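You operate a simulated robot arm through the tools that you are given. There is no shell and no other tool. Be economical: measure what you need, move in short steps, check, and stop when the job is done.

The job below is to be done with a simulated robot arm. You get a single attempt, and the scene is never put back.

Task
Change the filler over: full mould into the black crate, oiled mould in.
Fine: sled to LOAD before you lift the mould; free the mould vice for the oiled one; leave the sled at ROW 1.
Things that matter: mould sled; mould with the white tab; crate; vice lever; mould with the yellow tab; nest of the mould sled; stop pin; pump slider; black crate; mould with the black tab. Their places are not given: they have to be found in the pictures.

The check looks at the end state, three seconds after you hand in, the way a careful person would. Anything else that was tipped, shoved, dropped, spilled or broken makes it a failure.

Robot
A 6-joint arm with a two-finger parallel gripper, fixed in place. Base frame: the origin is at the foot of the arm, x ahead of it, y to its left, z up; the work surface is at about z = 0.86. Units: m, degrees, N and s.
With the tool pointing down near the work surface it reaches from about 0.26 to 0.68 m from the base axis. Its first joint turns from -66.0 to 66.0 degrees. Payload 2.9 kg.
The tool frame sits at the grasp point between the pads (the TCP): z along the fingers, y along the line on which they close. The tips reach 0.03 m beyond it. The gripper opens to 0.11 m. The fingers are 0.02 m wide and 0.01 m thick; the gripper's body (0.048 by 0.112 m) begins 0.055 m behind the TCP.
Orientation is that of the tool frame in the base frame, as a unit quaternion [x, y, z, w]. With the fingers straight down and closing along the base's y, the tool's x points along the base's -x, its y along +y and its z along -z.

Tools
- The arm moves only by the tool send_rows. Its argument "plan" is a list of rows, each a list of 7 numbers: the shift along the base's x, y, z in m, then the turn, a rotation vector about the base's x, y, z in degrees, then the gripper command, from -1 (fully open) to 1 (shut), values between in proportion. In form: [[dx, dy, dz, rx, ry, rz, jaw], ...]. A call has 1 to 8 rows; each row shifts and turns the commanded pose from where the row before left it. Each row takes 0.2 s and may step no farther than 0.05 m and 8.6 degrees from the row before; otherwise, or with a gripper value out of range, the whole call is refused. Where a pose cannot be reached the arm comes as near as it can. A force on the tool above 50 N (or 10 N above the force at the start of the call, whichever is more), or a blocked arm, ends the call early, and 0.2 s more pass. Each finger travels about 0.108 m/s and halts on what it meets, pressing with about 31 N; the grip force reading is that of the motor and also rises with nothing between the fingers. The clock runs only during rows and for 0.2 s after the last one: add rows that do not move to give the fingers time. It gives the time, the measured TCP pose, the force on the tool (base axes), the opening and the grip force at its end, in the units of the frame above (readings bear some noise).
- Cameras (640 x 400 px; columns grow to the right, rows downward): "scene" is fixed at [0.0801, 0.4343, 1.3889]; the picture's right is [-0.69, -0.73, 0.00], its down [-0.43, 0.41, -0.81] and it looks along [0.59, -0.55, -0.59] (base axes); focal length 280 px, centre (320, 200). "wrist" rides on the gripper at [-0.036, 0, -0.057] in the tool frame; the picture's right is [0.00, -1.00, 0.00], its down [0.97, 0.00, -0.24] and it looks along [0.24, 0.00, 0.97] (tool axes); focal length 218 px, centre (320, 200).
- grab_frame(camera): a new picture of that camera. It takes no simulated time.
- locate(camera, pixels): for up to 12 pixels [column, row] of the newest picture of that camera ("zoom" is the newest enlarged one), the place [x, y, z] in the base frame of the surface seen there, good to about 0.002 m, but the place of the scene camera against the robot may be out by one fixed shift of up to 0.012 m in any direction. It takes no simulated time.
- inspect(camera, box): a new picture of the part [left, top, right, bottom] of that camera's present view, enlarged. It takes no simulated time.
- job_done(): hands the job in; it is judged then, once.

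Keep the steps short. Do not move on a guess: measure, check each grasp and each placing, and mend mistakes. In all there are 80 turns and 34 pictures (those below and enlarged ones count). Leave the gripper open and the arm clear of the work at the hand-in unless told otherwise, and finish with a single line.

The tools are called after "Emit:" by a JSON object that holds its "name" and its "arguments". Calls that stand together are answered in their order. send_rows: Moves the arm, as the interface text tells. Its arguments: {"type":"object","properties":{"plan":{"type":"array","items":{"type":"array","items":{"type":"number"}}}},"required":["plan"]} The other tools are called the same way: grab_frame (camera) takes a picture; locate (camera, pixels) gives the place of the surface under pixels of a picture; inspect (camera, box) takes an enlarged picture of a part of a camera's view; job_done () hands the job in.

At the start:

```text
t: 0.0
tool_pos: [0.4075, 0.1011, 1.2046]
orientation: [-0.001, 1.0, 0.0, 0.0]
ft_force: [0.2, 0.0, 0.3]
finger_gap: 0.1103
finger_force: 0.0
```

scene: 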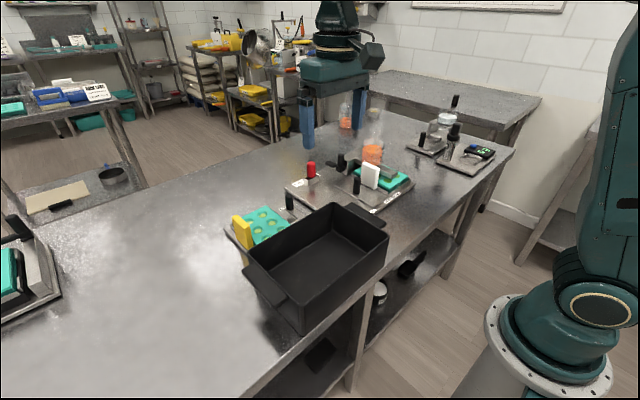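
wrist: 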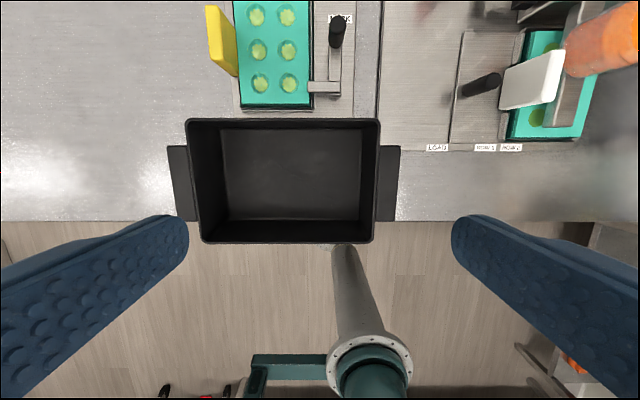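

I see the black crate in the wrist picture around (285,180). The yellow-tab mould is in a vice at (270,50), with a lever at (335,40). The white-tab mould is on the sled at (540,80). Next I take enlarged views to read the labels.

Emit:
{"name": "inspect", "arguments": {"camera": "scene", "box": [220, 90, 540, 290]}}

Emit:
{"name": "inspect", "arguments": {"camera": "wrist", "box": [380, 0, 640, 162]}}

Emit:
{"name": "inspect", "arguments": {"camera": "wrist", "box": [160, 0, 420, 162]}}

```text
2.00 times, centred on (380, 190) of scene
```

zoom: 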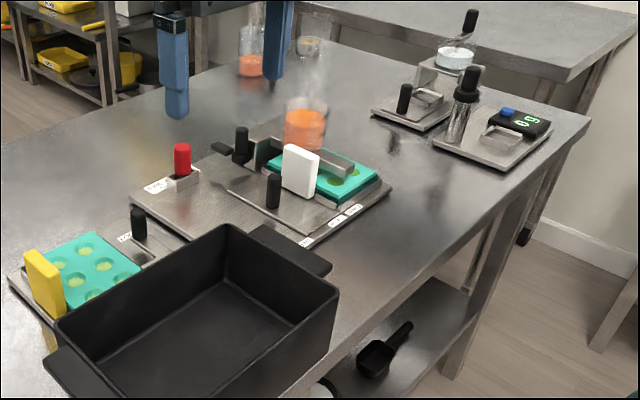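

```text
2.46 times, centred on (510, 81) of wrist
```

zoom: 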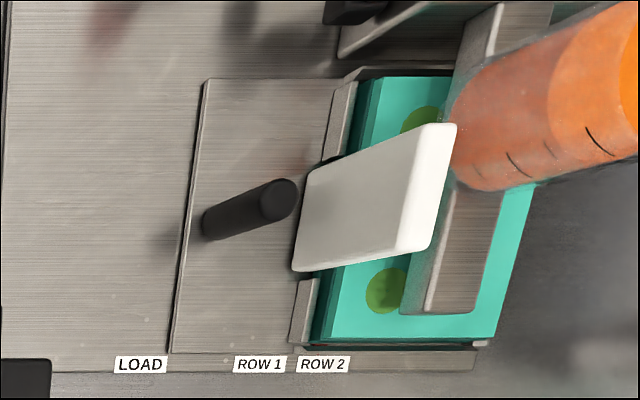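

```text
2.46 times, centred on (290, 81) of wrist
```

zoom: 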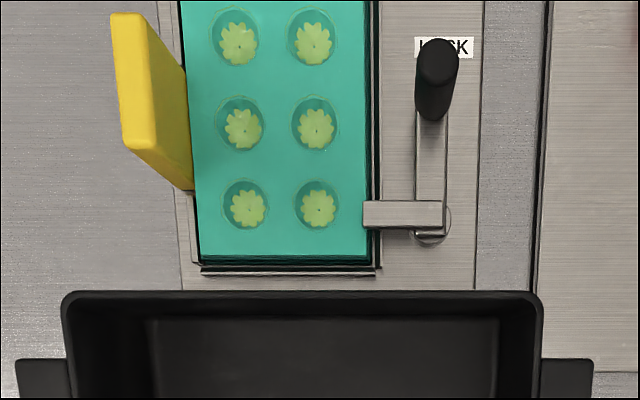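

The oiled mould still isn't identified: there is a third mould with a black tab at the scene's left edge. Next I move the arm at height, forward and to the left, to look at it from above.

Emit:
{"name": "send_rows", "arguments": {"plan": [[0.02, 0.045, 0, 0, 0, 0, -1], [0.02, 0.045, 0, 0, 0, 0, -1], [0.0, 0.045, 0, 0, 0, 0, -1], [0.0, 0.045, 0, 0, 0, 0, -1], [0.0, 0.045, 0, 0, 0, 0, -1], [0, 0.045, 0, 0, 0, 0, -1]]}}

Emit:
{"name": "grab_frame", "arguments": {"camera": "wrist"}}

```text
t: 1.4
tool_pos: [0.4474, 0.3706, 1.2041]
orientation: [-0.001, 1.0, -0.001, 0.0]
ft_force: [0.1, 0.3, 0.4]
finger_gap: 0.1099
finger_force: 0.0
```

```text
28 pictures are left
```

wrist: 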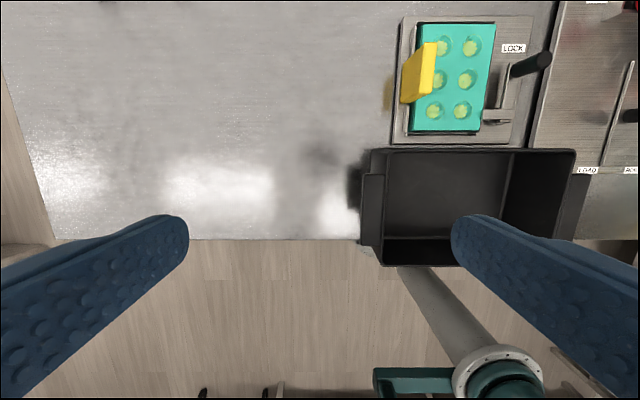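

The black-tab mould isn't on this part of the bench. I check where it is in the scene picture and enlarge it.

Emit:
{"name": "inspect", "arguments": {"camera": "scene", "box": [0, 190, 160, 350]}}

Emit:
{"name": "locate", "arguments": {"camera": "scene", "pixels": [[20, 280], [18, 228], [265, 225], [242, 232], [311, 168], [341, 160], [357, 185], [370, 175], [289, 200], [395, 178], [320, 250], [30, 350]]}}

Emit:
{"name": "locate", "arguments": {"camera": "wrist", "pixels": [[425, 50], [450, 60], [418, 26], [488, 28], [480, 128], [416, 128], [545, 60], [495, 115], [440, 205], [385, 155], [570, 155], [513, 48]]}}

```text
2.50 times, centred on (80, 270) of scene
```

zoom: 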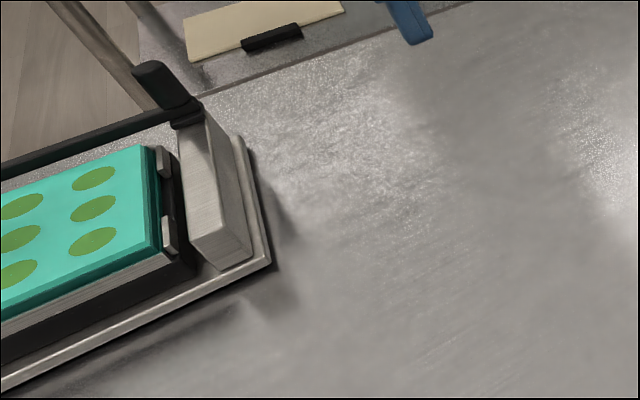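

```text
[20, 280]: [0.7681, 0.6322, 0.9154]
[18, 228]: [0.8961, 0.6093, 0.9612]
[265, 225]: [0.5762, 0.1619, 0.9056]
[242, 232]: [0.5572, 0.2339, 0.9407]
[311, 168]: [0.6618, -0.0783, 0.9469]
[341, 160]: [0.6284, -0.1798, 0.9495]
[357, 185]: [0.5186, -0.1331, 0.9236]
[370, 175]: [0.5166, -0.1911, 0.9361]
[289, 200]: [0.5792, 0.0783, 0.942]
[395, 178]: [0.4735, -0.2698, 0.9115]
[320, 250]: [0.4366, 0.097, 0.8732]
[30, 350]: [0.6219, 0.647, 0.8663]
```

```text
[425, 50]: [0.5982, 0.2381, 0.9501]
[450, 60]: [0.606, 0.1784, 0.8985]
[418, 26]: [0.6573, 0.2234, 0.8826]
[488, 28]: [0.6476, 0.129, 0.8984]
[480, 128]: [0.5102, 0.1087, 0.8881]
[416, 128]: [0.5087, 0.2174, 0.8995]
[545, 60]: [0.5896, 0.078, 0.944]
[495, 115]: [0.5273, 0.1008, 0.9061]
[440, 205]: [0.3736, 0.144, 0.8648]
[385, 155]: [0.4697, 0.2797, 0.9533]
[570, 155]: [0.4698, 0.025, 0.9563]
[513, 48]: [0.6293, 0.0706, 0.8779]
```

The black-tab mould (zoom 80,220) is already filled, sits in another rig and is out of reach, so it stays untouched. The yellow-tab mould is empty and glossy, so it's the oiled one. The white-tab mould on the sled is the full one. Next I look at the sled, pin and pump from above.

Emit:
{"name": "send_rows", "arguments": {"plan": [[0.0, -0.05, 0, 0, 0, 0, -1], [0.0, -0.05, 0, 0, 0, 0, -1], [0.0, -0.05, 0, 0, 0, 0, -1], [0.0, -0.05, 0, 0, 0, 0, -1], [0.0, -0.05, 0, 0, 0, 0, -1], [0, -0.05, 0, 0, 0, 0, -1], [0, -0.05, 0, 0, 0, 0, -1], [0, -0.05, 0, 0, 0, 0, -1]]}}

Emit:
{"name": "send_rows", "arguments": {"plan": [[0.02, -0.03, 0, 0, 0, 0, -1], [0.02, -0.03, 0, 0, 0, 0, -1], [0.02, -0.02, 0, 0, 0, 0, -1]]}}

Emit:
{"name": "grab_frame", "arguments": {"camera": "wrist"}}

```text
t: 3.2
tool_pos: [0.448, -0.031, 1.2067]
orientation: [0.0, 1.0, 0.0, 0.0]
ft_force: [-0.6, -0.8, -0.3]
finger_gap: 0.1101
finger_force: 0.0
```

```text
t: 4.0
tool_pos: [0.508, -0.11, 1.2057]
orientation: [0.0, 1.0, 0.0, 0.0]
ft_force: [-0.5, 0.1, -0.8]
finger_gap: 0.1099
finger_force: 0.0
```

```text
26 pictures are left
```

wrist: 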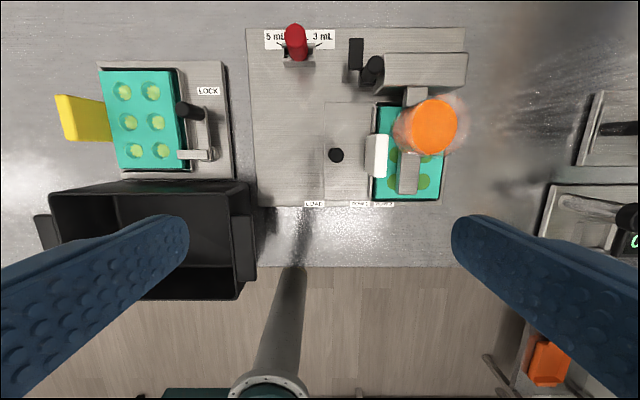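

Emit:
{"name": "inspect", "arguments": {"camera": "wrist", "box": [240, 20, 480, 220]}}

Emit:
{"name": "locate", "arguments": {"camera": "wrist", "pixels": [[336, 155], [377, 150], [295, 35], [373, 65], [355, 45], [250, 200], [270, 100], [345, 190], [313, 203], [360, 203], [385, 203], [425, 125]]}}

Emit:
{"name": "locate", "arguments": {"camera": "wrist", "pixels": [[408, 180], [428, 190], [378, 110], [425, 62], [440, 85], [190, 108], [195, 153], [240, 150], [326, 104], [325, 198], [408, 100], [215, 155]]}}

```text
2.00 times, centred on (360, 120) of wrist
```

zoom: 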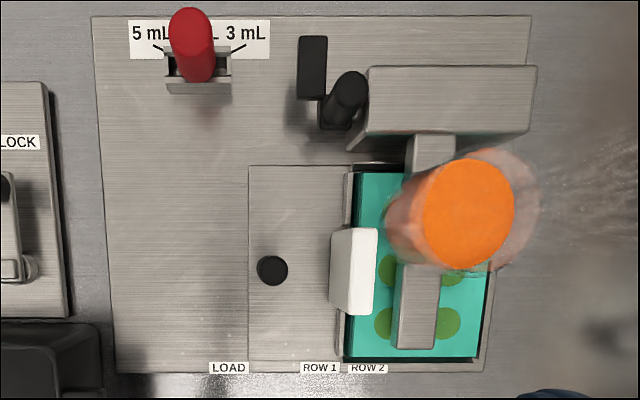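

```text
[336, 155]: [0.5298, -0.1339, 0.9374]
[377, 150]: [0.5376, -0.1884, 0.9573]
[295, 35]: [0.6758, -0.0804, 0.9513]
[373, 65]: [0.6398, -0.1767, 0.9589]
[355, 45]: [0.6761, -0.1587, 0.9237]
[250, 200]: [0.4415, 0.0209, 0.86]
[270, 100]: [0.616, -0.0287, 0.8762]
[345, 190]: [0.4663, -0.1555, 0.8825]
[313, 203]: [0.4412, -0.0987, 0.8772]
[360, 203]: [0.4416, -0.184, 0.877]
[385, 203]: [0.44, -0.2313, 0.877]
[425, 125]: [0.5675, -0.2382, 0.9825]
```

```text
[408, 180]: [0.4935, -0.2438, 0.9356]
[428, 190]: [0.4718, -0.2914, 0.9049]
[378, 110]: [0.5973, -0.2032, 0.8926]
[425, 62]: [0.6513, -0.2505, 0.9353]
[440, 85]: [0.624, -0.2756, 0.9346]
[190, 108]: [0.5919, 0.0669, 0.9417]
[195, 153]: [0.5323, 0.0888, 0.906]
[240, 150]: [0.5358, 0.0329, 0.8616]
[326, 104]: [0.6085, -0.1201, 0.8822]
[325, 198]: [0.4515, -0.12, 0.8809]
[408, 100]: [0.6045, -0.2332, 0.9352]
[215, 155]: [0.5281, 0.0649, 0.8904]
```

The red knob is a "5 mL … 3 mL" selector. A black knob at (373,65) stands behind the sled's far edge. Before touching anything I need a closer look at the pin and at the sled's index marks.

Emit:
{"name": "inspect", "arguments": {"camera": "scene", "box": [285, 135, 415, 220]}}

Emit:
{"name": "inspect", "arguments": {"camera": "wrist", "box": [330, 20, 450, 120]}}

Emit:
{"name": "inspect", "arguments": {"camera": "wrist", "box": [290, 130, 450, 220]}}

```text
4.71 times, centred on (350, 178) of scene
```

zoom: 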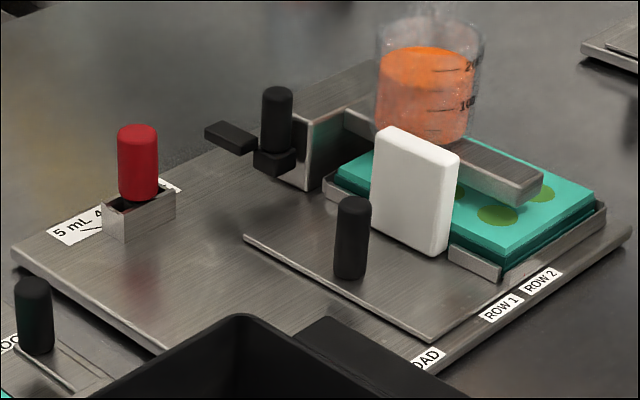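

```text
4.00 times, centred on (390, 70) of wrist
```

zoom: 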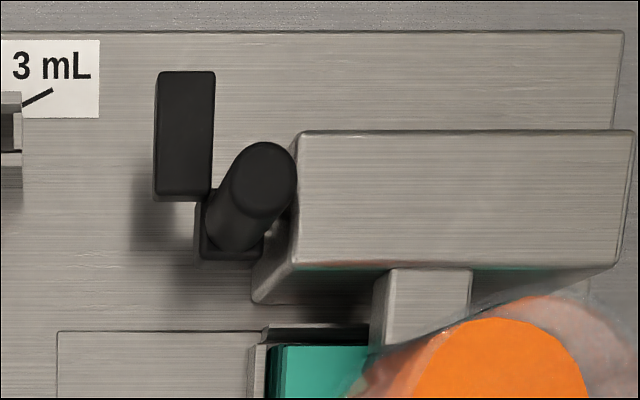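

```text
4.00 times, centred on (370, 175) of wrist
```

zoom: 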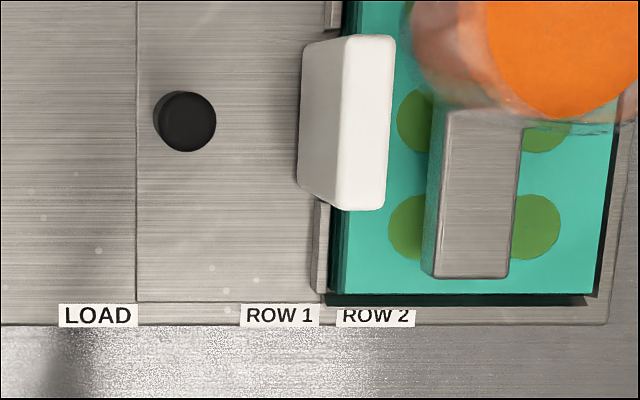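

The red pin in the 5/4/3 mL slot sets the stroke of the black pump slider, so neither needs touching. Next I measure the pockets, nozzle bar, nest walls and sled edges to work out what each sled position means.

Emit:
{"name": "locate", "arguments": {"camera": "zoom", "pixels": [[410, 235], [540, 235], [137, 250], [319, 280], [600, 220], [598, 300], [345, 200], [600, 130], [185, 110], [98, 315], [280, 315], [376, 318]]}}

Emit:
{"name": "locate", "arguments": {"camera": "zoom", "pixels": [[445, 180], [512, 180], [470, 265], [385, 120], [310, 120], [345, 48], [350, 200], [335, 285], [590, 285], [575, 311], [480, 311], [250, 290]]}}

```text
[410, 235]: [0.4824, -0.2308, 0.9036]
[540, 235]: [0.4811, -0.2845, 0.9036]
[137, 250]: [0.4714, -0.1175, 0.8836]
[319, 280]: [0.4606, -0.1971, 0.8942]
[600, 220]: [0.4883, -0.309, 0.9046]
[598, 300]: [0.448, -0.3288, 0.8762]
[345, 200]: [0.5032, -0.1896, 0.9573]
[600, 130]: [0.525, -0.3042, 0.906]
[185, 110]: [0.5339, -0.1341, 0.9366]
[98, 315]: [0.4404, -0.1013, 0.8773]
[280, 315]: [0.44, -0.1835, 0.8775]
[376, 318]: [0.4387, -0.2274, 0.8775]
```

```text
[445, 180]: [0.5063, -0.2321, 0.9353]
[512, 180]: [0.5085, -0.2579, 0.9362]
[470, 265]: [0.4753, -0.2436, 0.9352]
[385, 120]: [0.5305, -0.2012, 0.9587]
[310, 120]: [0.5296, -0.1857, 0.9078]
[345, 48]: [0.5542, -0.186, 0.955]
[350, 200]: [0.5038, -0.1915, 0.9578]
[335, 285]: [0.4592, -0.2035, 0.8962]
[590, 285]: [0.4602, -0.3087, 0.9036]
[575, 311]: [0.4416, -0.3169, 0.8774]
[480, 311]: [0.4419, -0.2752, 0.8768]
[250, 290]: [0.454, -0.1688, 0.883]
```

Pockets sit at y ≈ -0.236 and -0.280, and the nozzle bar at -0.245. The labels are at y ≈ LOAD -0.101, ROW 1 -0.184, ROW 2 -0.228. I will grip the sled knob (0.531,-0.134, top 0.937) with the fingers closing along x, to stay clear of the hopper. First I turn the tool 90° up here.

Emit:
{"name": "send_rows", "arguments": {"plan": [[0, 0, 0, 0, 0, 8.5, -1], [0, 0, 0, 0, 0, 8.5, -1], [0, 0, 0, 0, 0, 8.5, -1], [0, 0, 0, 0, 0, 8.5, -1], [0, 0, 0, 0, 0, 8.5, -1], [0, 0, 0, 0, 0, 8.5, -1], [0, 0, 0, 0, 0, 8.5, -1], [0, 0, 0, 0, 0, 8.5, -1]]}}

Emit:
{"name": "send_rows", "arguments": {"plan": [[0, 0, -0.04, 0, 0, 8.5, -0.5], [0, 0, -0.04, 0, 0, 8.5, -0.5], [0.022, -0.023, -0.04, 0, 0, 5, -0.5], [0, 0, -0.04, 0, 0, 0, -0.5]]}}

Emit:
{"name": "grab_frame", "arguments": {"camera": "wrist"}}

```text
t: 5.8
tool_pos: [0.5082, -0.1082, 1.205]
orientation: [-0.561, 0.828, 0.0, 0.0]
ft_force: [0.7, -0.6, 0.5]
finger_gap: 0.11
finger_force: 0.0
```

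```text
refused: row 3 steps farther than a row can; nothing moved
```

```text
21 pictures are left
```

wrist: 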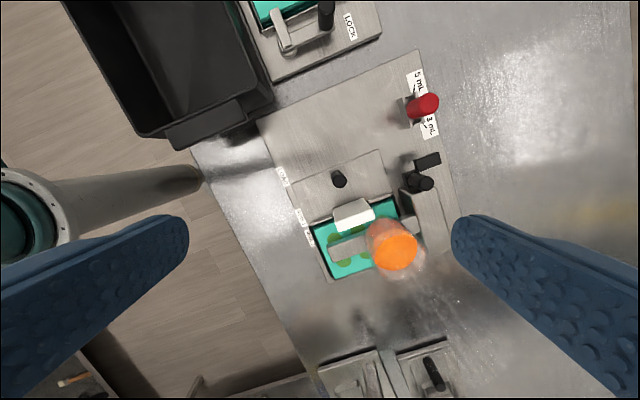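

The turn works: 68° done and 22° to go. One row in the next call was too long, so it was refused. I resend with shorter rows and stop above the knob.

Emit:
{"name": "send_rows", "arguments": {"plan": [[0.01, -0.01, -0.04, 0, 0, 7.3, -0.6], [0.01, -0.01, -0.04, 0, 0, 7.3, -0.6], [0.003, -0.004, -0.04, 0, 0, 7.3, -0.6], [0, 0, -0.03, 0, 0, 0, -0.6]]}}

Emit:
{"name": "grab_frame", "arguments": {"camera": "wrist"}}

```text
t: 6.8
tool_pos: [0.5324, -0.1335, 1.0551]
orientation: [0.707, -0.707, 0.0, 0.0]
ft_force: [-1.1, 0.3, -0.3]
finger_gap: 0.0882
finger_force: 0.0
```

```text
20 pictures are left
```

wrist: 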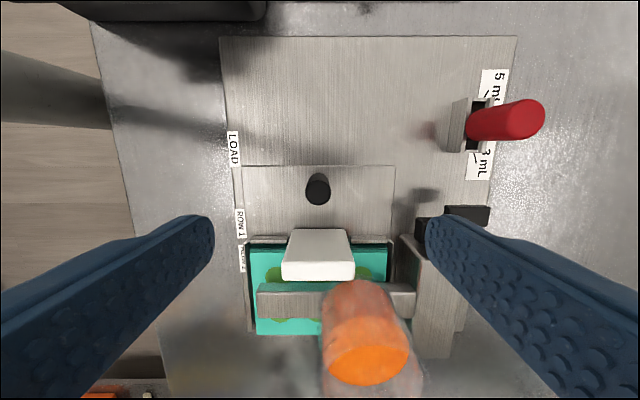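

I can see the knob at (318,188), the labels on the left edge and the sled edge at row 166. I refine the positions and enlarge around the labels.

Emit:
{"name": "inspect", "arguments": {"camera": "wrist", "box": [215, 120, 335, 345]}}

Emit:
{"name": "locate", "arguments": {"camera": "wrist", "pixels": [[318, 186], [310, 186], [328, 186], [318, 178], [318, 196], [235, 149], [240, 223], [243, 258], [240, 167], [330, 40], [225, 60], [270, 246]]}}

```text
1.78 times, centred on (275, 232) of wrist
```

zoom: 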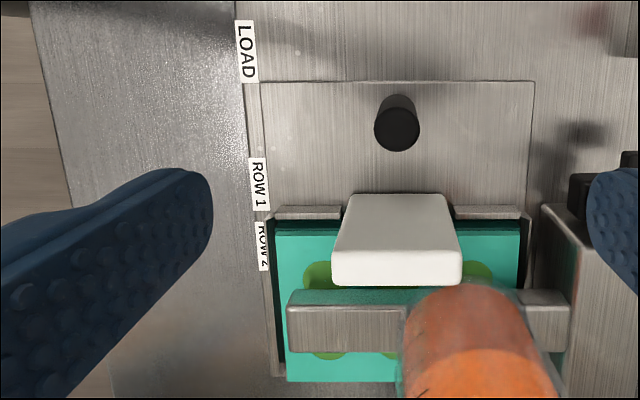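

```text
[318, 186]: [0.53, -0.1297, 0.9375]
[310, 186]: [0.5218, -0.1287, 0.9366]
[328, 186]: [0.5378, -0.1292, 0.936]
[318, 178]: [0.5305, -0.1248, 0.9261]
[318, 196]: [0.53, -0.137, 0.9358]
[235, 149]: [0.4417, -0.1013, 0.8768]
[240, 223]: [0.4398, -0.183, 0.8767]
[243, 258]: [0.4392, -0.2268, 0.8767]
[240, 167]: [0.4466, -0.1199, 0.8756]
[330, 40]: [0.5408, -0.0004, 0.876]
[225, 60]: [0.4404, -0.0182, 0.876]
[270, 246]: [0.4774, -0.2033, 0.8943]
```

The knob centre is (0.530,-0.132). I descend to TCP z ≈ 0.928 with the fingers either side of it in x, then close.

Emit:
{"name": "send_rows", "arguments": {"plan": [[-0.002, 0.0015, -0.04, 0, 0, 0, -0.6], [0, 0, -0.04, 0, 0, 0, -0.6], [0, 0, -0.03, 0, 0, 0, -0.6], [0, 0, -0.017, 0, 0, 0, -0.6], [0, 0, 0, 0, 0, 0, 0.3], [0, 0, 0, 0, 0, 0, 1], [0, 0, 0, 0, 0, 0, 1], [0, 0, 0, 0, 0, 0, 1]]}}

```text
t: 8.6
tool_pos: [0.5299, -0.1319, 0.9276]
orientation: [-0.706, 0.708, 0.001, 0.0]
ft_force: [9.8, 0.1, 0.0]
finger_gap: 0.0218
finger_force: 31.0
```

The knob is held (gap 0.022). I pull the sled slowly toward +y and read the force.

Emit:
{"name": "send_rows", "arguments": {"plan": [[0, 0.01, 0, 0, 0, 0, 1], [0, 0.015, 0, 0, 0, 0, 1], [0, 0.015, 0, 0, 0, 0, 1], [0, 0.015, 0, 0, 0, 0, 1]]}}

```text
t: 9.6
tool_pos: [0.5309, -0.0764, 0.9275]
orientation: [-0.706, 0.708, -0.001, 0.001]
ft_force: [21.0, -1.1, 0.2]
finger_gap: 0.0218
finger_force: 31.0
```

The sled moves and I feel a side force of 21 N along +x, so I shift 1.5 mm in x to ease it and go on.

Emit:
{"name": "send_rows", "arguments": {"plan": [[0.0015, 0, 0, 0, 0, 0, 1], [0.0, 0.015, 0, 0, 0, 0, 1], [0, 0.015, 0, 0, 0, 0, 1], [0, 0.01, 0, 0, 0, 0, 1]]}}

Emit:
{"name": "grab_frame", "arguments": {"camera": "scene"}}

```text
t: 10.6
tool_pos: [0.5293, -0.0364, 0.928]
orientation: [-0.706, 0.708, 0.001, 0.0]
ft_force: [-3.5, -1.2, 1.7]
finger_gap: 0.0215
finger_force: 31.3
```

```text
18 pictures are left
```

scene: 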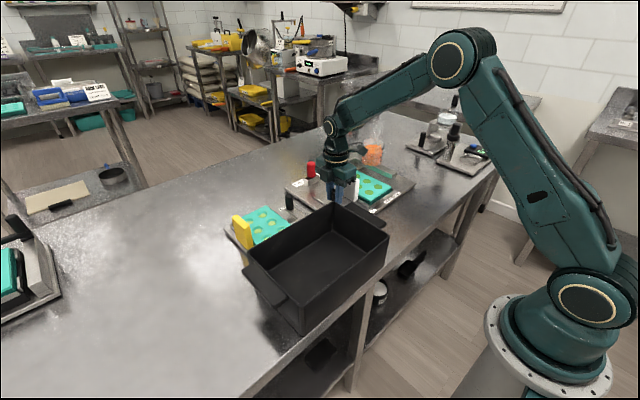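

The sled has moved about 0.096 m with little resistance. I go on in small steps, looking for an end stop.

Emit:
{"name": "send_rows", "arguments": {"plan": [[0, 0.006, 0, 0, 0, 0, 1], [0.0, 0.006, 0, 0, 0, 0, 1], [0, 0.006, 0, 0, 0, 0, 1]]}}

Emit:
{"name": "grab_frame", "arguments": {"camera": "wrist"}}

```text
t: 11.4
tool_pos: [0.5301, -0.0179, 0.9282]
orientation: [-0.706, 0.708, 0.001, -0.001]
ft_force: [-6.5, 0.3, -0.3]
finger_gap: 0.0217
finger_force: 31.9
```

```text
17 pictures are left
```

wrist: 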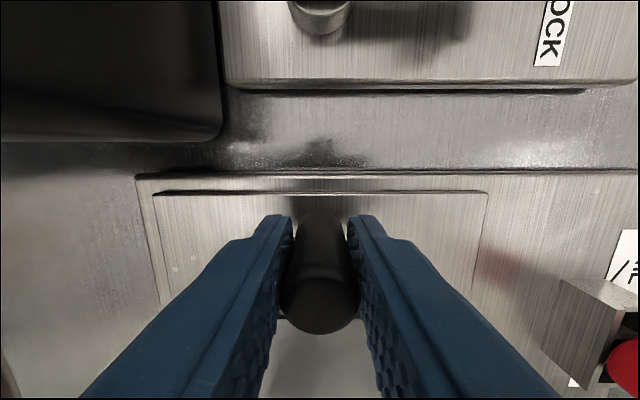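

There is no stop yet; the sled edge (row 192) is nearly at the plate edge (row 176). I nudge 3 mm at a time.

Emit:
{"name": "send_rows", "arguments": {"plan": [[0, 0.003, 0, 0, 0, 0, 1], [0.0, 0.0, 0, 0, 0, 0, 1]]}}

Emit:
{"name": "send_rows", "arguments": {"plan": [[0, 0.003, 0, 0, 0, 0, 1], [0.0, 0.0, 0, 0, 0, 0, 1]]}}

Emit:
{"name": "locate", "arguments": {"camera": "wrist", "pixels": [[320, 186], [320, 194], [320, 176], [480, 200], [320, 173], [160, 197]]}}

```text
t: 12.0
tool_pos: [0.5293, -0.0148, 0.9287]
orientation: [-0.706, 0.708, 0.0, -0.001]
ft_force: [-7.0, 1.9, -0.2]
finger_gap: 0.0216
finger_force: 31.4
```

```text
t: 12.6
tool_pos: [0.5289, -0.0145, 0.9272]
orientation: [-0.706, 0.708, 0.0, -0.002]
ft_force: [-8.2, -13.6, 0.6]
finger_gap: 0.0216
finger_force: 31.0
```

```text
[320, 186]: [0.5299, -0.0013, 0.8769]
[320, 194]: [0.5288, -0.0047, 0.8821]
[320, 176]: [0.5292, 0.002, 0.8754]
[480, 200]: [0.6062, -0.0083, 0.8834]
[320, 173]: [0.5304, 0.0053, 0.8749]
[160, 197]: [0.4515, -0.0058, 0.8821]
```

The end stop is reached: 13.6 N, knob at -0.0145, shift 0.117. That matches the LOAD position I predicted from the labels and nozzle. I relax slightly, open the fingers and rise.

Emit:
{"name": "send_rows", "arguments": {"plan": [[0, -0.0028, 0, 0, 0, 0, 1], [0, 0, 0, 0, 0, 0, -0.2], [0, 0, 0, 0, 0, 0, -0.2], [0, 0, 0.03, 0, 0, 0, -0.2], [0, 0, 0.05, 0, 0, 0, -0.2], [0, 0, 0.05, 0, 0, 0, -0.5], [0, 0, 0.03, 0, 0, 8.5, -1], [0, 0, 0.03, 0, 0, -8.5, -1]]}}

Emit:
{"name": "send_rows", "arguments": {"plan": [[0, -0.01, 0, 0, 0, -8.5, -1], [0, -0.01, 0, 0, 0, -8.5, -1], [0, -0.01, 0, 0, 0, -8.5, -1], [0, -0.01, 0, 0, 0, -8.5, -1], [0, -0.01, 0, 0, 0, -8.5, -1], [0, -0.01, 0, 0, 0, -8.5, -1], [0, 0, 0, 0, 0, -8.5, -1], [0, 0, 0, 0, 0, -8.5, -1]]}}

Emit:
{"name": "send_rows", "arguments": {"plan": [[0, 0, 0, 0, 0, -8.5, -1], [0, 0, 0, 0, 0, -8.5, -1], [0, 0, 0, 0, 0, -5, -1]]}}

Emit:
{"name": "grab_frame", "arguments": {"camera": "wrist"}}

```text
t: 14.4
tool_pos: [0.5293, -0.015, 1.119]
orientation: [-0.706, 0.708, 0.0, 0.0]
ft_force: [0.2, 0.3, -0.1]
finger_gap: 0.1101
finger_force: 0.0
```

```text
t: 16.2
tool_pos: [0.531, -0.0762, 1.1169]
orientation: [-0.187, 0.982, -0.001, 0.0]
ft_force: [0.7, 0.0, 0.0]
finger_gap: 0.1099
finger_force: 0.2
```

```text
t: 17.0
tool_pos: [0.5314, -0.0758, 1.1181]
orientation: [0.003, 1.0, 0.001, 0.0]
ft_force: [0.5, -0.6, 0.4]
finger_gap: 0.1099
finger_force: 0.0
```

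```text
16 pictures are left
```

wrist: 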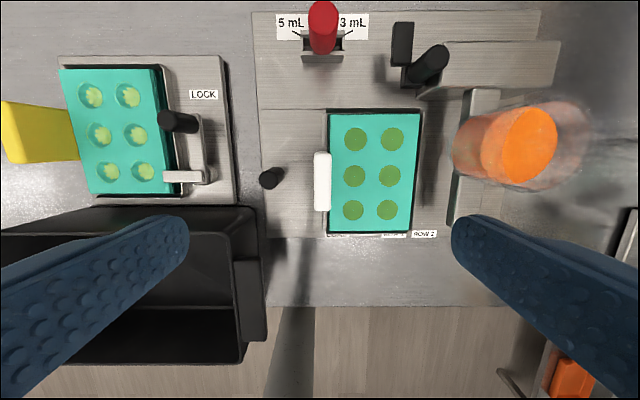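

The sled is at LOAD and the mould is clear of the nozzle bar. I measure pockets, tab, mould edges, crate and vice lever from here.

Emit:
{"name": "locate", "arguments": {"camera": "wrist", "pixels": [[355, 175], [391, 175], [321, 156], [321, 205], [316, 180], [329, 180], [413, 175], [372, 230], [372, 112], [268, 178], [460, 180], [321, 180]]}}

Emit:
{"name": "locate", "arguments": {"camera": "wrist", "pixels": [[240, 360], [230, 215], [255, 290], [100, 215], [200, 345], [200, 270], [475, 205], [485, 95], [178, 121], [196, 175], [176, 177], [35, 130]]}}

Emit:
{"name": "inspect", "arguments": {"camera": "wrist", "box": [250, 100, 450, 240]}}

```text
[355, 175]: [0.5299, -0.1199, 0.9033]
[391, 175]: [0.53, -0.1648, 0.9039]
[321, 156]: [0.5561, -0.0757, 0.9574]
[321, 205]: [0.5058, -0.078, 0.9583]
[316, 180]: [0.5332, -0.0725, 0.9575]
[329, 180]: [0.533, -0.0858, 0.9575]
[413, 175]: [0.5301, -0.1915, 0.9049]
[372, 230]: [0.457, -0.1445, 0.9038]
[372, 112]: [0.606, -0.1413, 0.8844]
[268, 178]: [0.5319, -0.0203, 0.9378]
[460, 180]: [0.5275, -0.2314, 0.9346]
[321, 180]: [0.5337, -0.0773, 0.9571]
```

```text
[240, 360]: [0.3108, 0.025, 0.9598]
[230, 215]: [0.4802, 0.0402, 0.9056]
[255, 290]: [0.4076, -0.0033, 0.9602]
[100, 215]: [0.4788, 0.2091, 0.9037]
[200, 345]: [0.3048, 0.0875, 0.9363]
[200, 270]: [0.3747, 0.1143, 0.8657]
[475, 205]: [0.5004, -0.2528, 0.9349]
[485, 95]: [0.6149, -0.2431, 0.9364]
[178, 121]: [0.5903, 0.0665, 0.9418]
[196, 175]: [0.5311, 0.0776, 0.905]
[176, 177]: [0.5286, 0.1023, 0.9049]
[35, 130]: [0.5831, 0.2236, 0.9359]
```

```text
2.86 times, centred on (350, 170) of wrist
```

zoom: 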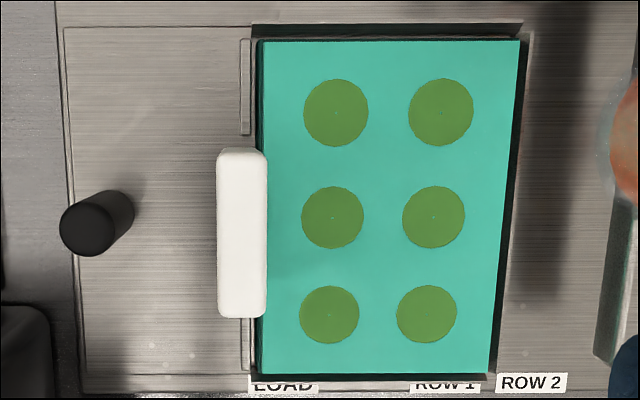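

The LOAD stop gives pockets at y -0.120/-0.165 with the bar at -0.245. So ROW 1 means moving the sled -0.080 to -0.082, and the labels agree. The tab centre is (0.531,-0.079), top 0.958. I set the jaw to about 0.05, go down over the tab and close.

Emit:
{"name": "send_rows", "arguments": {"plan": [[0, -0.0032, 0, 0, 0, 0, 0.1], [0, 0, -0.03, 0, 0, 0, 0.1], [0, 0, -0.04, 0, 0, 0, 0.1], [0, 0, -0.04, 0, 0, 0, 0.1], [0, 0, -0.03, 0, 0, 0, 0.1], [0, 0, -0.025, 0, 0, 0, 0.1], [0, 0, -0.011, 0, 0, 0, 0.1]]}}

Emit:
{"name": "send_rows", "arguments": {"plan": [[0, 0, 0, 0, 0, 0, 0.6], [0, 0, 0, 0, 0, 0, 1], [0, 0, 0, 0, 0, 0, 1]]}}

```text
t: 18.6
tool_pos: [0.5314, -0.0787, 0.9405]
orientation: [0.001, 1.0, 0.0, 0.0]
ft_force: [-0.2, -0.8, 0.2]
finger_gap: 0.0495
finger_force: 0.0
```

```text
t: 19.4
tool_pos: [0.5304, -0.0783, 0.9417]
orientation: [0.0, 1.0, -0.001, 0.0]
ft_force: [0.8, 0.1, -1.1]
finger_gap: 0.0176
finger_force: 30.2
```

The tab is held (gap 0.0176). I lift slowly, straight up.

Emit:
{"name": "send_rows", "arguments": {"plan": [[0, 0, 0.005, 0, 0, 0, 1], [0, 0, 0.01, 0, 0, 0, 1], [0, 0, 0.02, 0, 0, 0, 1], [0, 0, 0.03, 0, 0, 0, 1], [0, 0, 0.04, 0, 0, 0, 1], [0, 0, 0.02, 0, 0, 0, 1]]}}

Emit:
{"name": "grab_frame", "arguments": {"camera": "scene"}}

Emit:
{"name": "grab_frame", "arguments": {"camera": "wrist"}}

```text
t: 20.8
tool_pos: [0.5302, -0.0782, 1.0669]
orientation: [0.001, 1.0, 0.0, 0.0]
ft_force: [-0.2, -0.4, -1.5]
finger_gap: 0.0172
finger_force: 30.4
```

```text
14 pictures are left
```

scene: 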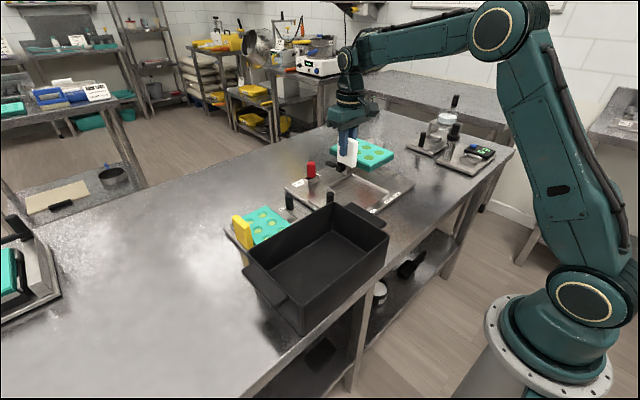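

```text
13 pictures are left
```

wrist: 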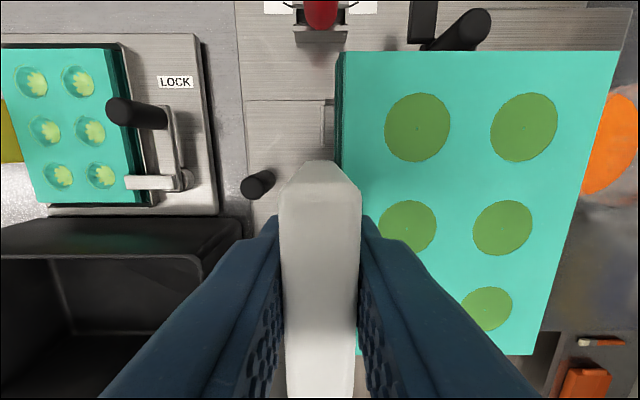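

The mould hangs level and free; the sled stays at LOAD. By my geometry the crate interior spans x 0.306–0.472 and y 0.03–0.27, with its floor at 0.866. I carry the mould over it at this height to TCP (0.389, 0.213).

Emit:
{"name": "send_rows", "arguments": {"plan": [[-0.0177, 0.0364, 0, 0, 0, 0, 1], [-0.0177, 0.0364, 0, 0, 0, 0, 1], [-0.0177, 0.0364, 0, 0, 0, 0, 1], [-0.0177, 0.0364, 0, 0, 0, 0, 1], [-0.0177, 0.0364, 0, 0, 0, 0, 1], [-0.0177, 0.0364, 0, 0, 0, 0, 1], [-0.0177, 0.0364, 0, 0, 0, 0, 1], [-0.0177, 0.0364, 0, 0, 0, 0, 1]]}}

Emit:
{"name": "grab_frame", "arguments": {"camera": "scene"}}

Emit:
{"name": "grab_frame", "arguments": {"camera": "wrist"}}

```text
t: 22.6
tool_pos: [0.3885, 0.2129, 1.0671]
orientation: [0.002, 1.0, 0.0, 0.0]
ft_force: [-0.3, -0.6, -0.9]
finger_gap: 0.0174
finger_force: 31.2
```

```text
12 pictures are left
```

scene: 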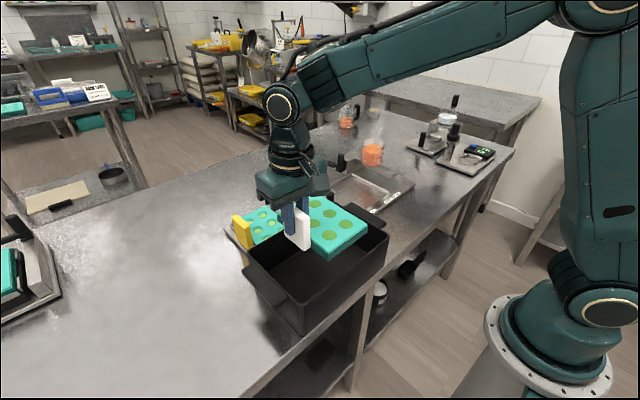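

```text
11 pictures are left
```

wrist: 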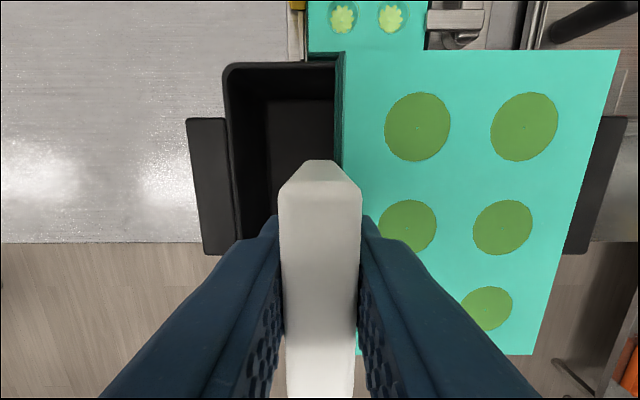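

The mould is over the crate. I check its far edge against the crate's far inner wall before lowering.

Emit:
{"name": "locate", "arguments": {"camera": "wrist", "pixels": [[280, 64], [280, 72], [280, 99], [280, 85], [229, 150], [245, 150], [480, 54], [345, 53], [616, 54], [535, 352], [270, 120], [450, 352]]}}

Emit:
{"name": "locate", "arguments": {"camera": "scene", "pixels": [[316, 285], [325, 278], [354, 236], [367, 226], [329, 258], [310, 243], [375, 222], [382, 235], [305, 318], [330, 204], [340, 270], [280, 262]]}}

```text
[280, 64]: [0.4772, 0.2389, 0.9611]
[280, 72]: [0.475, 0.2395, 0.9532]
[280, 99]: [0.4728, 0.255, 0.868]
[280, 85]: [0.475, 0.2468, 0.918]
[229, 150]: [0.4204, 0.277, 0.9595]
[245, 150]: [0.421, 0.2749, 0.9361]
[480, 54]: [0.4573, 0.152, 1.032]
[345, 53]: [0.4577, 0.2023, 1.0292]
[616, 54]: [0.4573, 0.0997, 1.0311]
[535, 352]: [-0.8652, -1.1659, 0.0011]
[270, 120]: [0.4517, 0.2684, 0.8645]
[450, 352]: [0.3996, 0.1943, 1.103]
```

```text
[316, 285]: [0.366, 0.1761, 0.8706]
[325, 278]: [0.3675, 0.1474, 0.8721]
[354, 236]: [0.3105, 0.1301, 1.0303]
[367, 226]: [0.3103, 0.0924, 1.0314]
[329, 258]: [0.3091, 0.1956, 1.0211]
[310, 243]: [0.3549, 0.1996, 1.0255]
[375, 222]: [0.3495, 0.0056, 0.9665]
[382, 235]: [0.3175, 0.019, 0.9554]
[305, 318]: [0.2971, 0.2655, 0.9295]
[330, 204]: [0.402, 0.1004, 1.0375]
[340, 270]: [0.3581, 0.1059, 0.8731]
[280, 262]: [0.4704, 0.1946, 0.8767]
```

The mould's far edge is at x 0.458 and the crate's inner wall at 0.474. I shift 4 mm to +x to centre it, and lower to just above the floor.

Emit:
{"name": "send_rows", "arguments": {"plan": [[0.004, 0, 0, 0, 0, 0, 1], [0, 0, -0.03, 0, 0, 0, 1], [0, 0, -0.03, 0, 0, 0, 1], [0, 0, -0.03, 0, 0, 0, 1], [0, 0, -0.03, 0, 0, 0, 1], [0, 0, -0.008, 0, 0, 0, 1]]}}

Emit:
{"name": "send_rows", "arguments": {"plan": [[0, 0, -0.005, 0, 0, 0, 1], [0, 0, 0, 0, 0, 0, 1]]}}

```text
t: 24.0
tool_pos: [0.3934, 0.2122, 0.9376]
orientation: [0.0, 1.0, -0.001, 0.0]
ft_force: [-0.1, -0.4, -1.0]
finger_gap: 0.0175
finger_force: 30.6
```

```text
t: 24.6
tool_pos: [0.392, 0.2126, 0.934]
orientation: [0.0, 1.0, 0.0, 0.0]
ft_force: [0.0, -0.1, -1.0]
finger_gap: 0.0177
finger_force: 31.3
```

No contact yet. I lower in 3 mm steps until the floor pushes back.

Emit:
{"name": "send_rows", "arguments": {"plan": [[0, 0, -0.003, 0, 0, 0, 1], [0, 0, -0.003, 0, 0, 0, 1], [0, 0, 0, 0, 0, 0, 1]]}}

Emit:
{"name": "send_rows", "arguments": {"plan": [[0, 0, -0.002, 0, 0, 0, 1], [0, 0, 0, 0, 0, 0, 1]]}}

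Emit:
{"name": "send_rows", "arguments": {"plan": [[0, 0, -0.002, 0, 0, 0, 1], [0, 0, 0, 0, 0, 0, 1]]}}

```text
t: 25.4
tool_pos: [0.3936, 0.2135, 0.9281]
orientation: [0.001, 1.0, 0.0, -0.001]
ft_force: [0.2, 0.0, -0.7]
finger_gap: 0.0176
finger_force: 31.2
```

```text
t: 26.0
tool_pos: [0.3926, 0.2135, 0.9263]
orientation: [0.001, 1.0, 0.0, 0.001]
ft_force: [-0.1, -0.4, -0.8]
finger_gap: 0.0177
finger_force: 31.1
```

```text
t: 26.6
tool_pos: [0.3932, 0.2123, 0.9259]
orientation: [0.001, 1.0, 0.0, 0.0]
ft_force: [0.2, 0.4, -0.9]
finger_gap: 0.0175
finger_force: 31.1
```

Emit:
{"name": "send_rows", "arguments": {"plan": [[0, 0, -0.002, 0, 0, 0, 1], [0, 0, 0, 0, 0, 0, 1]]}}

Emit:
{"name": "send_rows", "arguments": {"plan": [[0, 0, -0.002, 0, 0, 0, 1], [0, 0, 0, 0, 0, 0, 1]]}}

```text
t: 27.2
tool_pos: [0.3942, 0.2122, 0.9242]
orientation: [0.001, 1.0, 0.001, 0.001]
ft_force: [-9.1, -2.9, 26.1]
finger_gap: 0.0178
finger_force: 30.6
```

```text
t: 27.8
tool_pos: [0.3938, 0.2132, 0.9206]
orientation: [0.001, 1.0, 0.0, 0.002]
ft_force: [-0.6, -1.5, 28.3]
finger_gap: 0.0176
finger_force: 31.0
```

The floor pushes back with 28 N, so the mould is down. I ease up 2 mm, open modestly and rise straight up.

Emit:
{"name": "send_rows", "arguments": {"plan": [[0, 0, 0.002, 0, 0, 0, 1], [0, 0, 0, 0, 0, 0, 0.3], [0, 0, 0, 0, 0, 0, 0.3], [0, 0, 0.03, 0, 0, 0, 0.3], [0, 0, 0.04, 0, 0, 0, 0.3], [0, 0, 0.05, 0, 0, 0, 0.3], [0, 0, 0.05, 0, 0, 0, -0.3], [0, 0, 0.04, 0, 0, 0, -1]]}}

Emit:
{"name": "send_rows", "arguments": {"plan": [[0.03, -0.03, 0, 0, 0, 0, -1], [0.03, -0.03, 0, 0, 0, 0, -1], [0.03, -0.03, 0, 0, 0, 0, -1], [0.03, -0.03, 0, 0, 0, 0, -1], [0.016, -0.02, 0, 0, 0, 0, -1]]}}

Emit:
{"name": "grab_frame", "arguments": {"camera": "wrist"}}

```text
t: 29.6
tool_pos: [0.3929, 0.2121, 1.1312]
orientation: [0.002, 1.0, 0.0, 0.0]
ft_force: [0.6, -0.2, -0.5]
finger_gap: 0.11
finger_force: 0.0
```

```text
t: 30.8
tool_pos: [0.5295, 0.0718, 1.1315]
orientation: [0.001, 1.0, 0.0, 0.0]
ft_force: [-0.3, 1.1, 0.5]
finger_gap: 0.1099
finger_force: 0.1
```

```text
10 pictures are left
```

wrist: 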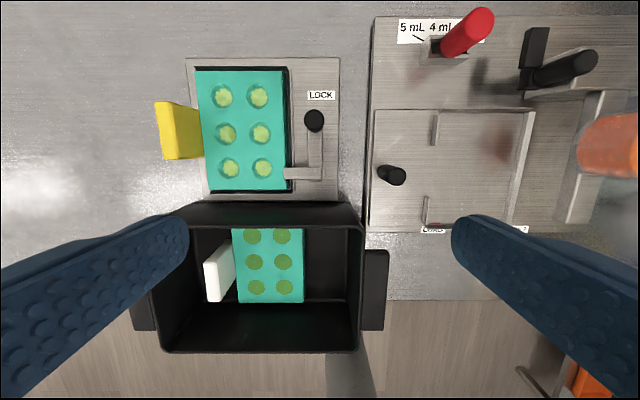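

The full mould lies flat in the crate. Next I measure the vice lever, yellow tab, oiled mould and the empty nest.

Emit:
{"name": "locate", "arguments": {"camera": "wrist", "pixels": [[314, 118], [306, 120], [323, 120], [314, 172], [288, 174], [181, 132], [176, 104], [186, 158], [162, 130], [197, 130], [286, 130], [339, 150]]}}

Emit:
{"name": "locate", "arguments": {"camera": "wrist", "pixels": [[245, 70], [240, 190], [391, 175], [434, 125], [426, 210], [530, 115], [512, 222], [480, 160], [480, 108], [460, 228], [372, 160], [231, 133]]}}

Emit:
{"name": "inspect", "arguments": {"camera": "wrist", "box": [150, 55, 350, 205]}}

```text
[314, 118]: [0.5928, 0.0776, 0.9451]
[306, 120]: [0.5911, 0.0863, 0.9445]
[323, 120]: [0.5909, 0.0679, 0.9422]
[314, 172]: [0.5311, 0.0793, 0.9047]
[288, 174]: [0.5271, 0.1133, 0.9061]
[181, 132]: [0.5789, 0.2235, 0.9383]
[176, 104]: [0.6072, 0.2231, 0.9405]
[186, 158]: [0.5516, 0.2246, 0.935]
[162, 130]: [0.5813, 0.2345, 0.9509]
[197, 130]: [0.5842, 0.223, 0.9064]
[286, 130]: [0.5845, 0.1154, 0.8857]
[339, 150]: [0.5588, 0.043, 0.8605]
```

```text
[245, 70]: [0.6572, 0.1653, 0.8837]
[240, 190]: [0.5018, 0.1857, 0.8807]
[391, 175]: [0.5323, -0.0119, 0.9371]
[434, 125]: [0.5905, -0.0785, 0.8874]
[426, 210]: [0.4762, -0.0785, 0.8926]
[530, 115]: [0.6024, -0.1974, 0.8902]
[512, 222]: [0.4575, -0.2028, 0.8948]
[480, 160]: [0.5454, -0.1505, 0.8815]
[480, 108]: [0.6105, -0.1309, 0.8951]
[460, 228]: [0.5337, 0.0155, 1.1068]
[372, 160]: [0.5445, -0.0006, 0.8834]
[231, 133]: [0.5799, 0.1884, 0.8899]
```

```text
2.67 times, centred on (250, 130) of wrist
```

zoom: 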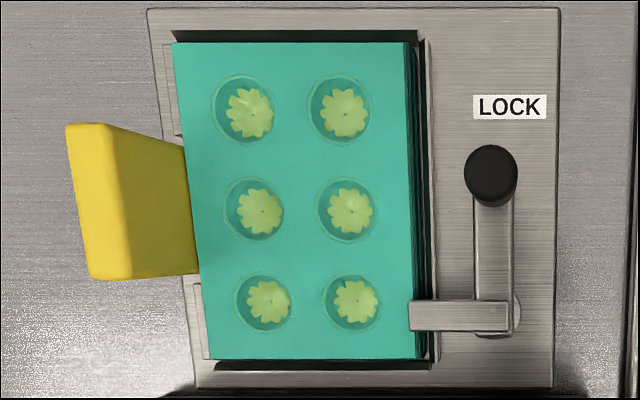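

The lever pivot is about (0.529,0.079). The knob (0.591,0.077, top 0.944) stands at LOCK and the clamp arm reaches onto the mould's edge at y 0.113. Turning the knob toward -y swings the clamp off. I close the fingers and come down on the knob's +y side, with tips at 0.913, above the mould top at 0.904.

Emit:
{"name": "send_rows", "arguments": {"plan": [[0.03, 0.016, 0, 0, 0, 0, 1], [0.0315, 0.0165, 0, 0, 0, 0, 1], [0, 0, -0.04, 0, 0, 0, 1], [0, 0, -0.04, 0, 0, 0, 1], [0, 0, -0.04, 0, 0, 0, 1], [0, 0, -0.04, 0, 0, 0, 1], [0, 0, -0.0275, 0, 0, 0, 1]]}}

Emit:
{"name": "inspect", "arguments": {"camera": "wrist", "box": [160, 100, 480, 400]}}

```text
t: 32.4
tool_pos: [0.5903, 0.1067, 0.9451]
orientation: [0.001, 1.0, -0.001, 0.0]
ft_force: [-0.1, 0.5, 0.4]
finger_gap: 0.0
finger_force: 31.2
```

```text
1.33 times, centred on (320, 250) of wrist
```

zoom: 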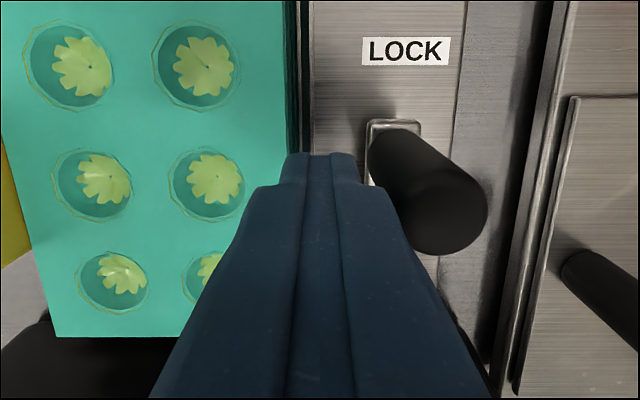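

The fingers stand beside the knob. I push it along its arc toward -y, in steps.

Emit:
{"name": "send_rows", "arguments": {"plan": [[0.0, -0.008, 0, 0, 0, 0, 1], [0.003, -0.011, 0, 0, 0, 0, 1], [0.0, -0.01, 0, 0, 0, 0, 1], [-0.002, -0.012, 0, 0, 0, 0, 1], [-0.002, -0.011, 0, 0, 0, 0, 1]]}}

```text
t: 33.6
tool_pos: [0.5894, 0.0529, 0.9454]
orientation: [0.001, 1.0, 0.0, 0.0]
ft_force: [-0.2, 0.4, 0.5]
finger_gap: 0.0
finger_force: 30.8
```

Emit:
{"name": "send_rows", "arguments": {"plan": [[-0.006, -0.009, 0, 0, 0, 0, 1], [-0.006, -0.008, 0, 0, 0, 0, 1], [-0.007, -0.006, 0, 0, 0, 0, 1], [-0.006, -0.005, 0, 0, 0, 0, 1]]}}

Emit:
{"name": "send_rows", "arguments": {"plan": [[0.02, 0.01, 0.02, 0, 0, 0, 1], [0, 0, 0.04, 0, 0, 0, 1], [0, 0, 0.04, 0, 0, 0, 0], [-0.01, 0.02, 0.04, 0, 0, 0, 0], [-0.005, 0.03, 0.03, 0, 0, 0, 0]]}}

Emit:
{"name": "grab_frame", "arguments": {"camera": "wrist"}}

```text
t: 34.6
tool_pos: [0.5644, 0.0242, 0.9452]
orientation: [0.0, 1.0, 0.0, 0.001]
ft_force: [12.7, 9.9, 5.6]
finger_gap: 0.0002
finger_force: 30.8
```

```text
t: 35.8
tool_pos: [0.5694, 0.0847, 1.1147]
orientation: [0.001, 1.0, 0.0, 0.0]
ft_force: [0.7, -0.5, -0.2]
finger_gap: 0.0552
finger_force: 0.0
```

```text
7 pictures are left
```

wrist: 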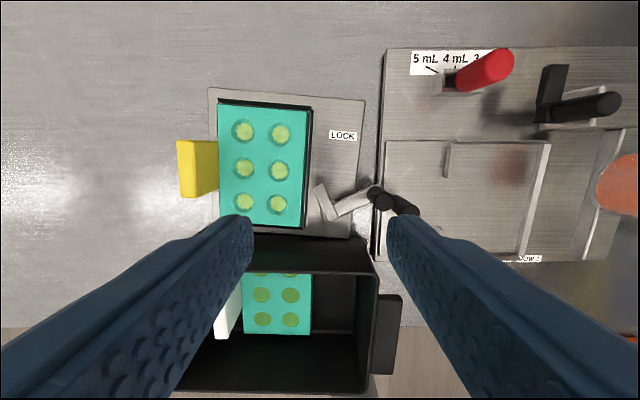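

The lever has swung, and the force rose to about 16 N at the end, like a stop. I check that the clamp tip (320,190) is off the mould and where the lever knob is.

Emit:
{"name": "locate", "arguments": {"camera": "wrist", "pixels": [[318, 190], [322, 200], [330, 217], [373, 193], [383, 199], [405, 207], [312, 170], [306, 180], [200, 142], [205, 194], [182, 165], [217, 165]]}}

Emit:
{"name": "inspect", "arguments": {"camera": "wrist", "box": [290, 130, 430, 250]}}

```text
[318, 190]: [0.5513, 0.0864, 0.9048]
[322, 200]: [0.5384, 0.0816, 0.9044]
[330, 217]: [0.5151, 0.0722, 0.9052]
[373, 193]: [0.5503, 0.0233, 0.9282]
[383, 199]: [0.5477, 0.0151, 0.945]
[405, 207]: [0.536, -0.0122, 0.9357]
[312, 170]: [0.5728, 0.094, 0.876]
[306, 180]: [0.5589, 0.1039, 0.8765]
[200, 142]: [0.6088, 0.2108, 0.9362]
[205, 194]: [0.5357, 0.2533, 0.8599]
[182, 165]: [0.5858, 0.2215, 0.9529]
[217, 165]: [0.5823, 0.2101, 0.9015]
```

```text
3.33 times, centred on (360, 190) of wrist
```

zoom: 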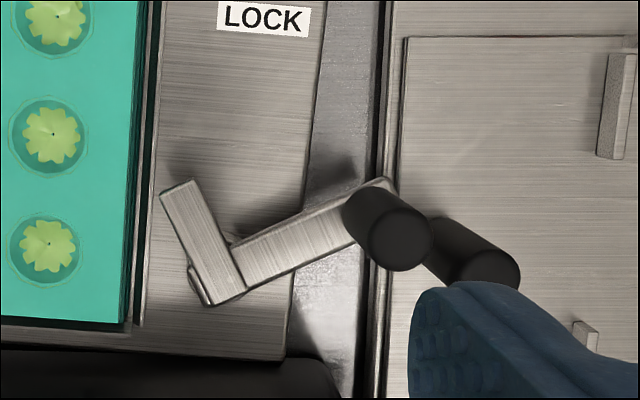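

The clamp is clear of the mould (tip y 0.086, mould edge > 0.104). I measure the top of the yellow tab more finely.

Emit:
{"name": "locate", "arguments": {"camera": "wrist", "pixels": [[179, 150], [184, 150], [188, 150], [192, 150], [196, 150], [186, 144], [190, 194], [186, 190], [248, 168], [242, 168], [280, 170], [262, 226]]}}

```text
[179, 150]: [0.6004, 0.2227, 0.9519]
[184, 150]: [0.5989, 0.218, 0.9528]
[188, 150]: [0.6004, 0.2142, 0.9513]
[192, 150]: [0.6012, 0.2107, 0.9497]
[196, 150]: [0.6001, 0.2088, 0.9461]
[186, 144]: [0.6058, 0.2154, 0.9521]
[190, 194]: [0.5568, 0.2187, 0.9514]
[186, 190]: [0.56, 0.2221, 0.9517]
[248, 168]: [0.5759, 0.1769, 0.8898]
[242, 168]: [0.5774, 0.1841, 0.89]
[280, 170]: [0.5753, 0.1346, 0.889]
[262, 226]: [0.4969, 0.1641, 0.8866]
```

The tab, and even the LOCK label, are about 12 mm from where they were. The vice's top edge is now tilted about 4° in the picture, so my push at the lever's stop turned the loose vice. I measure the vice and the crate to see exactly what moved, using points on this same picture.

Emit:
{"name": "locate", "arguments": {"camera": "wrist", "pixels": [[210, 91], [363, 103], [349, 234], [342, 136], [260, 243], [340, 243], [370, 275], [374, 330], [385, 300], [399, 300], [318, 110], [304, 222]]}}

Emit:
{"name": "inspect", "arguments": {"camera": "wrist", "box": [170, 75, 410, 285]}}

```text
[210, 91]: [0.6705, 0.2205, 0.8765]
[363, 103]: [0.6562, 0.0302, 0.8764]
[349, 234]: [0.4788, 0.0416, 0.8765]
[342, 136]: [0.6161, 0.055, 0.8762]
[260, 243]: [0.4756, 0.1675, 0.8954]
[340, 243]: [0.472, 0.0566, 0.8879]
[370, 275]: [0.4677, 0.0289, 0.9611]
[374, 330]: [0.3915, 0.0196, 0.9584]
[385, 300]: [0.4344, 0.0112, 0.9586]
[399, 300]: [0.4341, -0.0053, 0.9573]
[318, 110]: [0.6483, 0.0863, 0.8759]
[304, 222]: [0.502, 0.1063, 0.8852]
```

```text
1.90 times, centred on (290, 180) of wrist
```

zoom: 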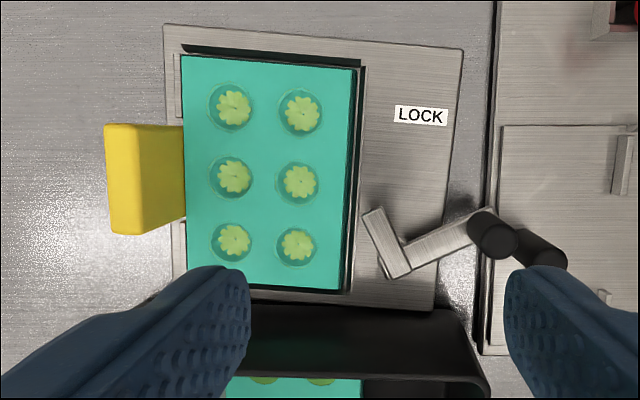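

The vice has turned about 4.4° clockwise and slid 1–2 cm, and the crate moved a few mm. I will mend the vice once it's empty. Now the oiled mould: its tab centre is about (0.580,0.2185). I go above it with yaw -4.4° and the jaw at 0.05.

Emit:
{"name": "send_rows", "arguments": {"plan": [[0.0, 0.04, 0, 0, 0, -2.4, 0.1], [0.0056, 0.047, 0, 0, 0, -2, 0.1], [0.005, 0.0468, 0, 0, 0, 0, 0.1], [0, 0, -0.045, 0, 0, 0, 0.1], [0, 0, -0.045, 0, 0, 0, 0.1]]}}

Emit:
{"name": "grab_frame", "arguments": {"camera": "wrist"}}

```text
t: 37.0
tool_pos: [0.5797, 0.2218, 1.0239]
orientation: [0.038, 0.999, 0.001, -0.001]
ft_force: [0.1, 0.0, 0.4]
finger_gap: 0.0495
finger_force: 0.0
```

```text
4 pictures are left
```

wrist: 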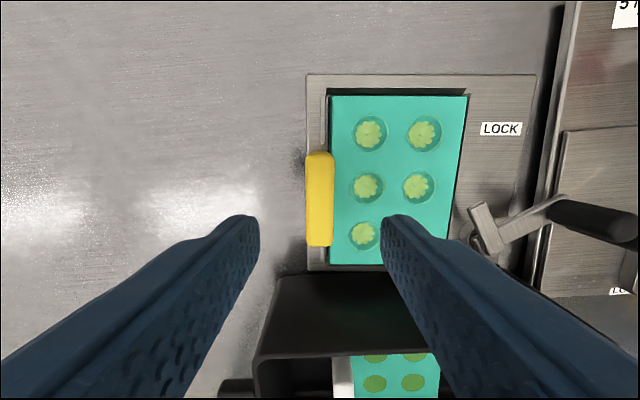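

I see the tab end-on at (319,200), aligned with the fingers. I measure its centre, plus the vice plate corners and wall for the mending later.

Emit:
{"name": "locate", "arguments": {"camera": "wrist", "pixels": [[309, 200], [319, 200], [330, 200], [319, 157], [319, 243], [309, 77], [534, 78], [500, 129], [450, 200], [462, 110], [315, 150], [307, 265]]}}

```text
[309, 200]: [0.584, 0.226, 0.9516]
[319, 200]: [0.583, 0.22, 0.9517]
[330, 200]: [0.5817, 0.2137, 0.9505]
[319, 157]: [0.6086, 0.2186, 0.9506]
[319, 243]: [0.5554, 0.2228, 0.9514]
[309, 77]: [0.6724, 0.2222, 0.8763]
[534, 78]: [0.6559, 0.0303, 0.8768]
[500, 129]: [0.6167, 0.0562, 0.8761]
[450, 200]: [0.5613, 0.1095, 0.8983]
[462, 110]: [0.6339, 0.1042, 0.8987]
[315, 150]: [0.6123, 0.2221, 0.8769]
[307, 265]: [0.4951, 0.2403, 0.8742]
```

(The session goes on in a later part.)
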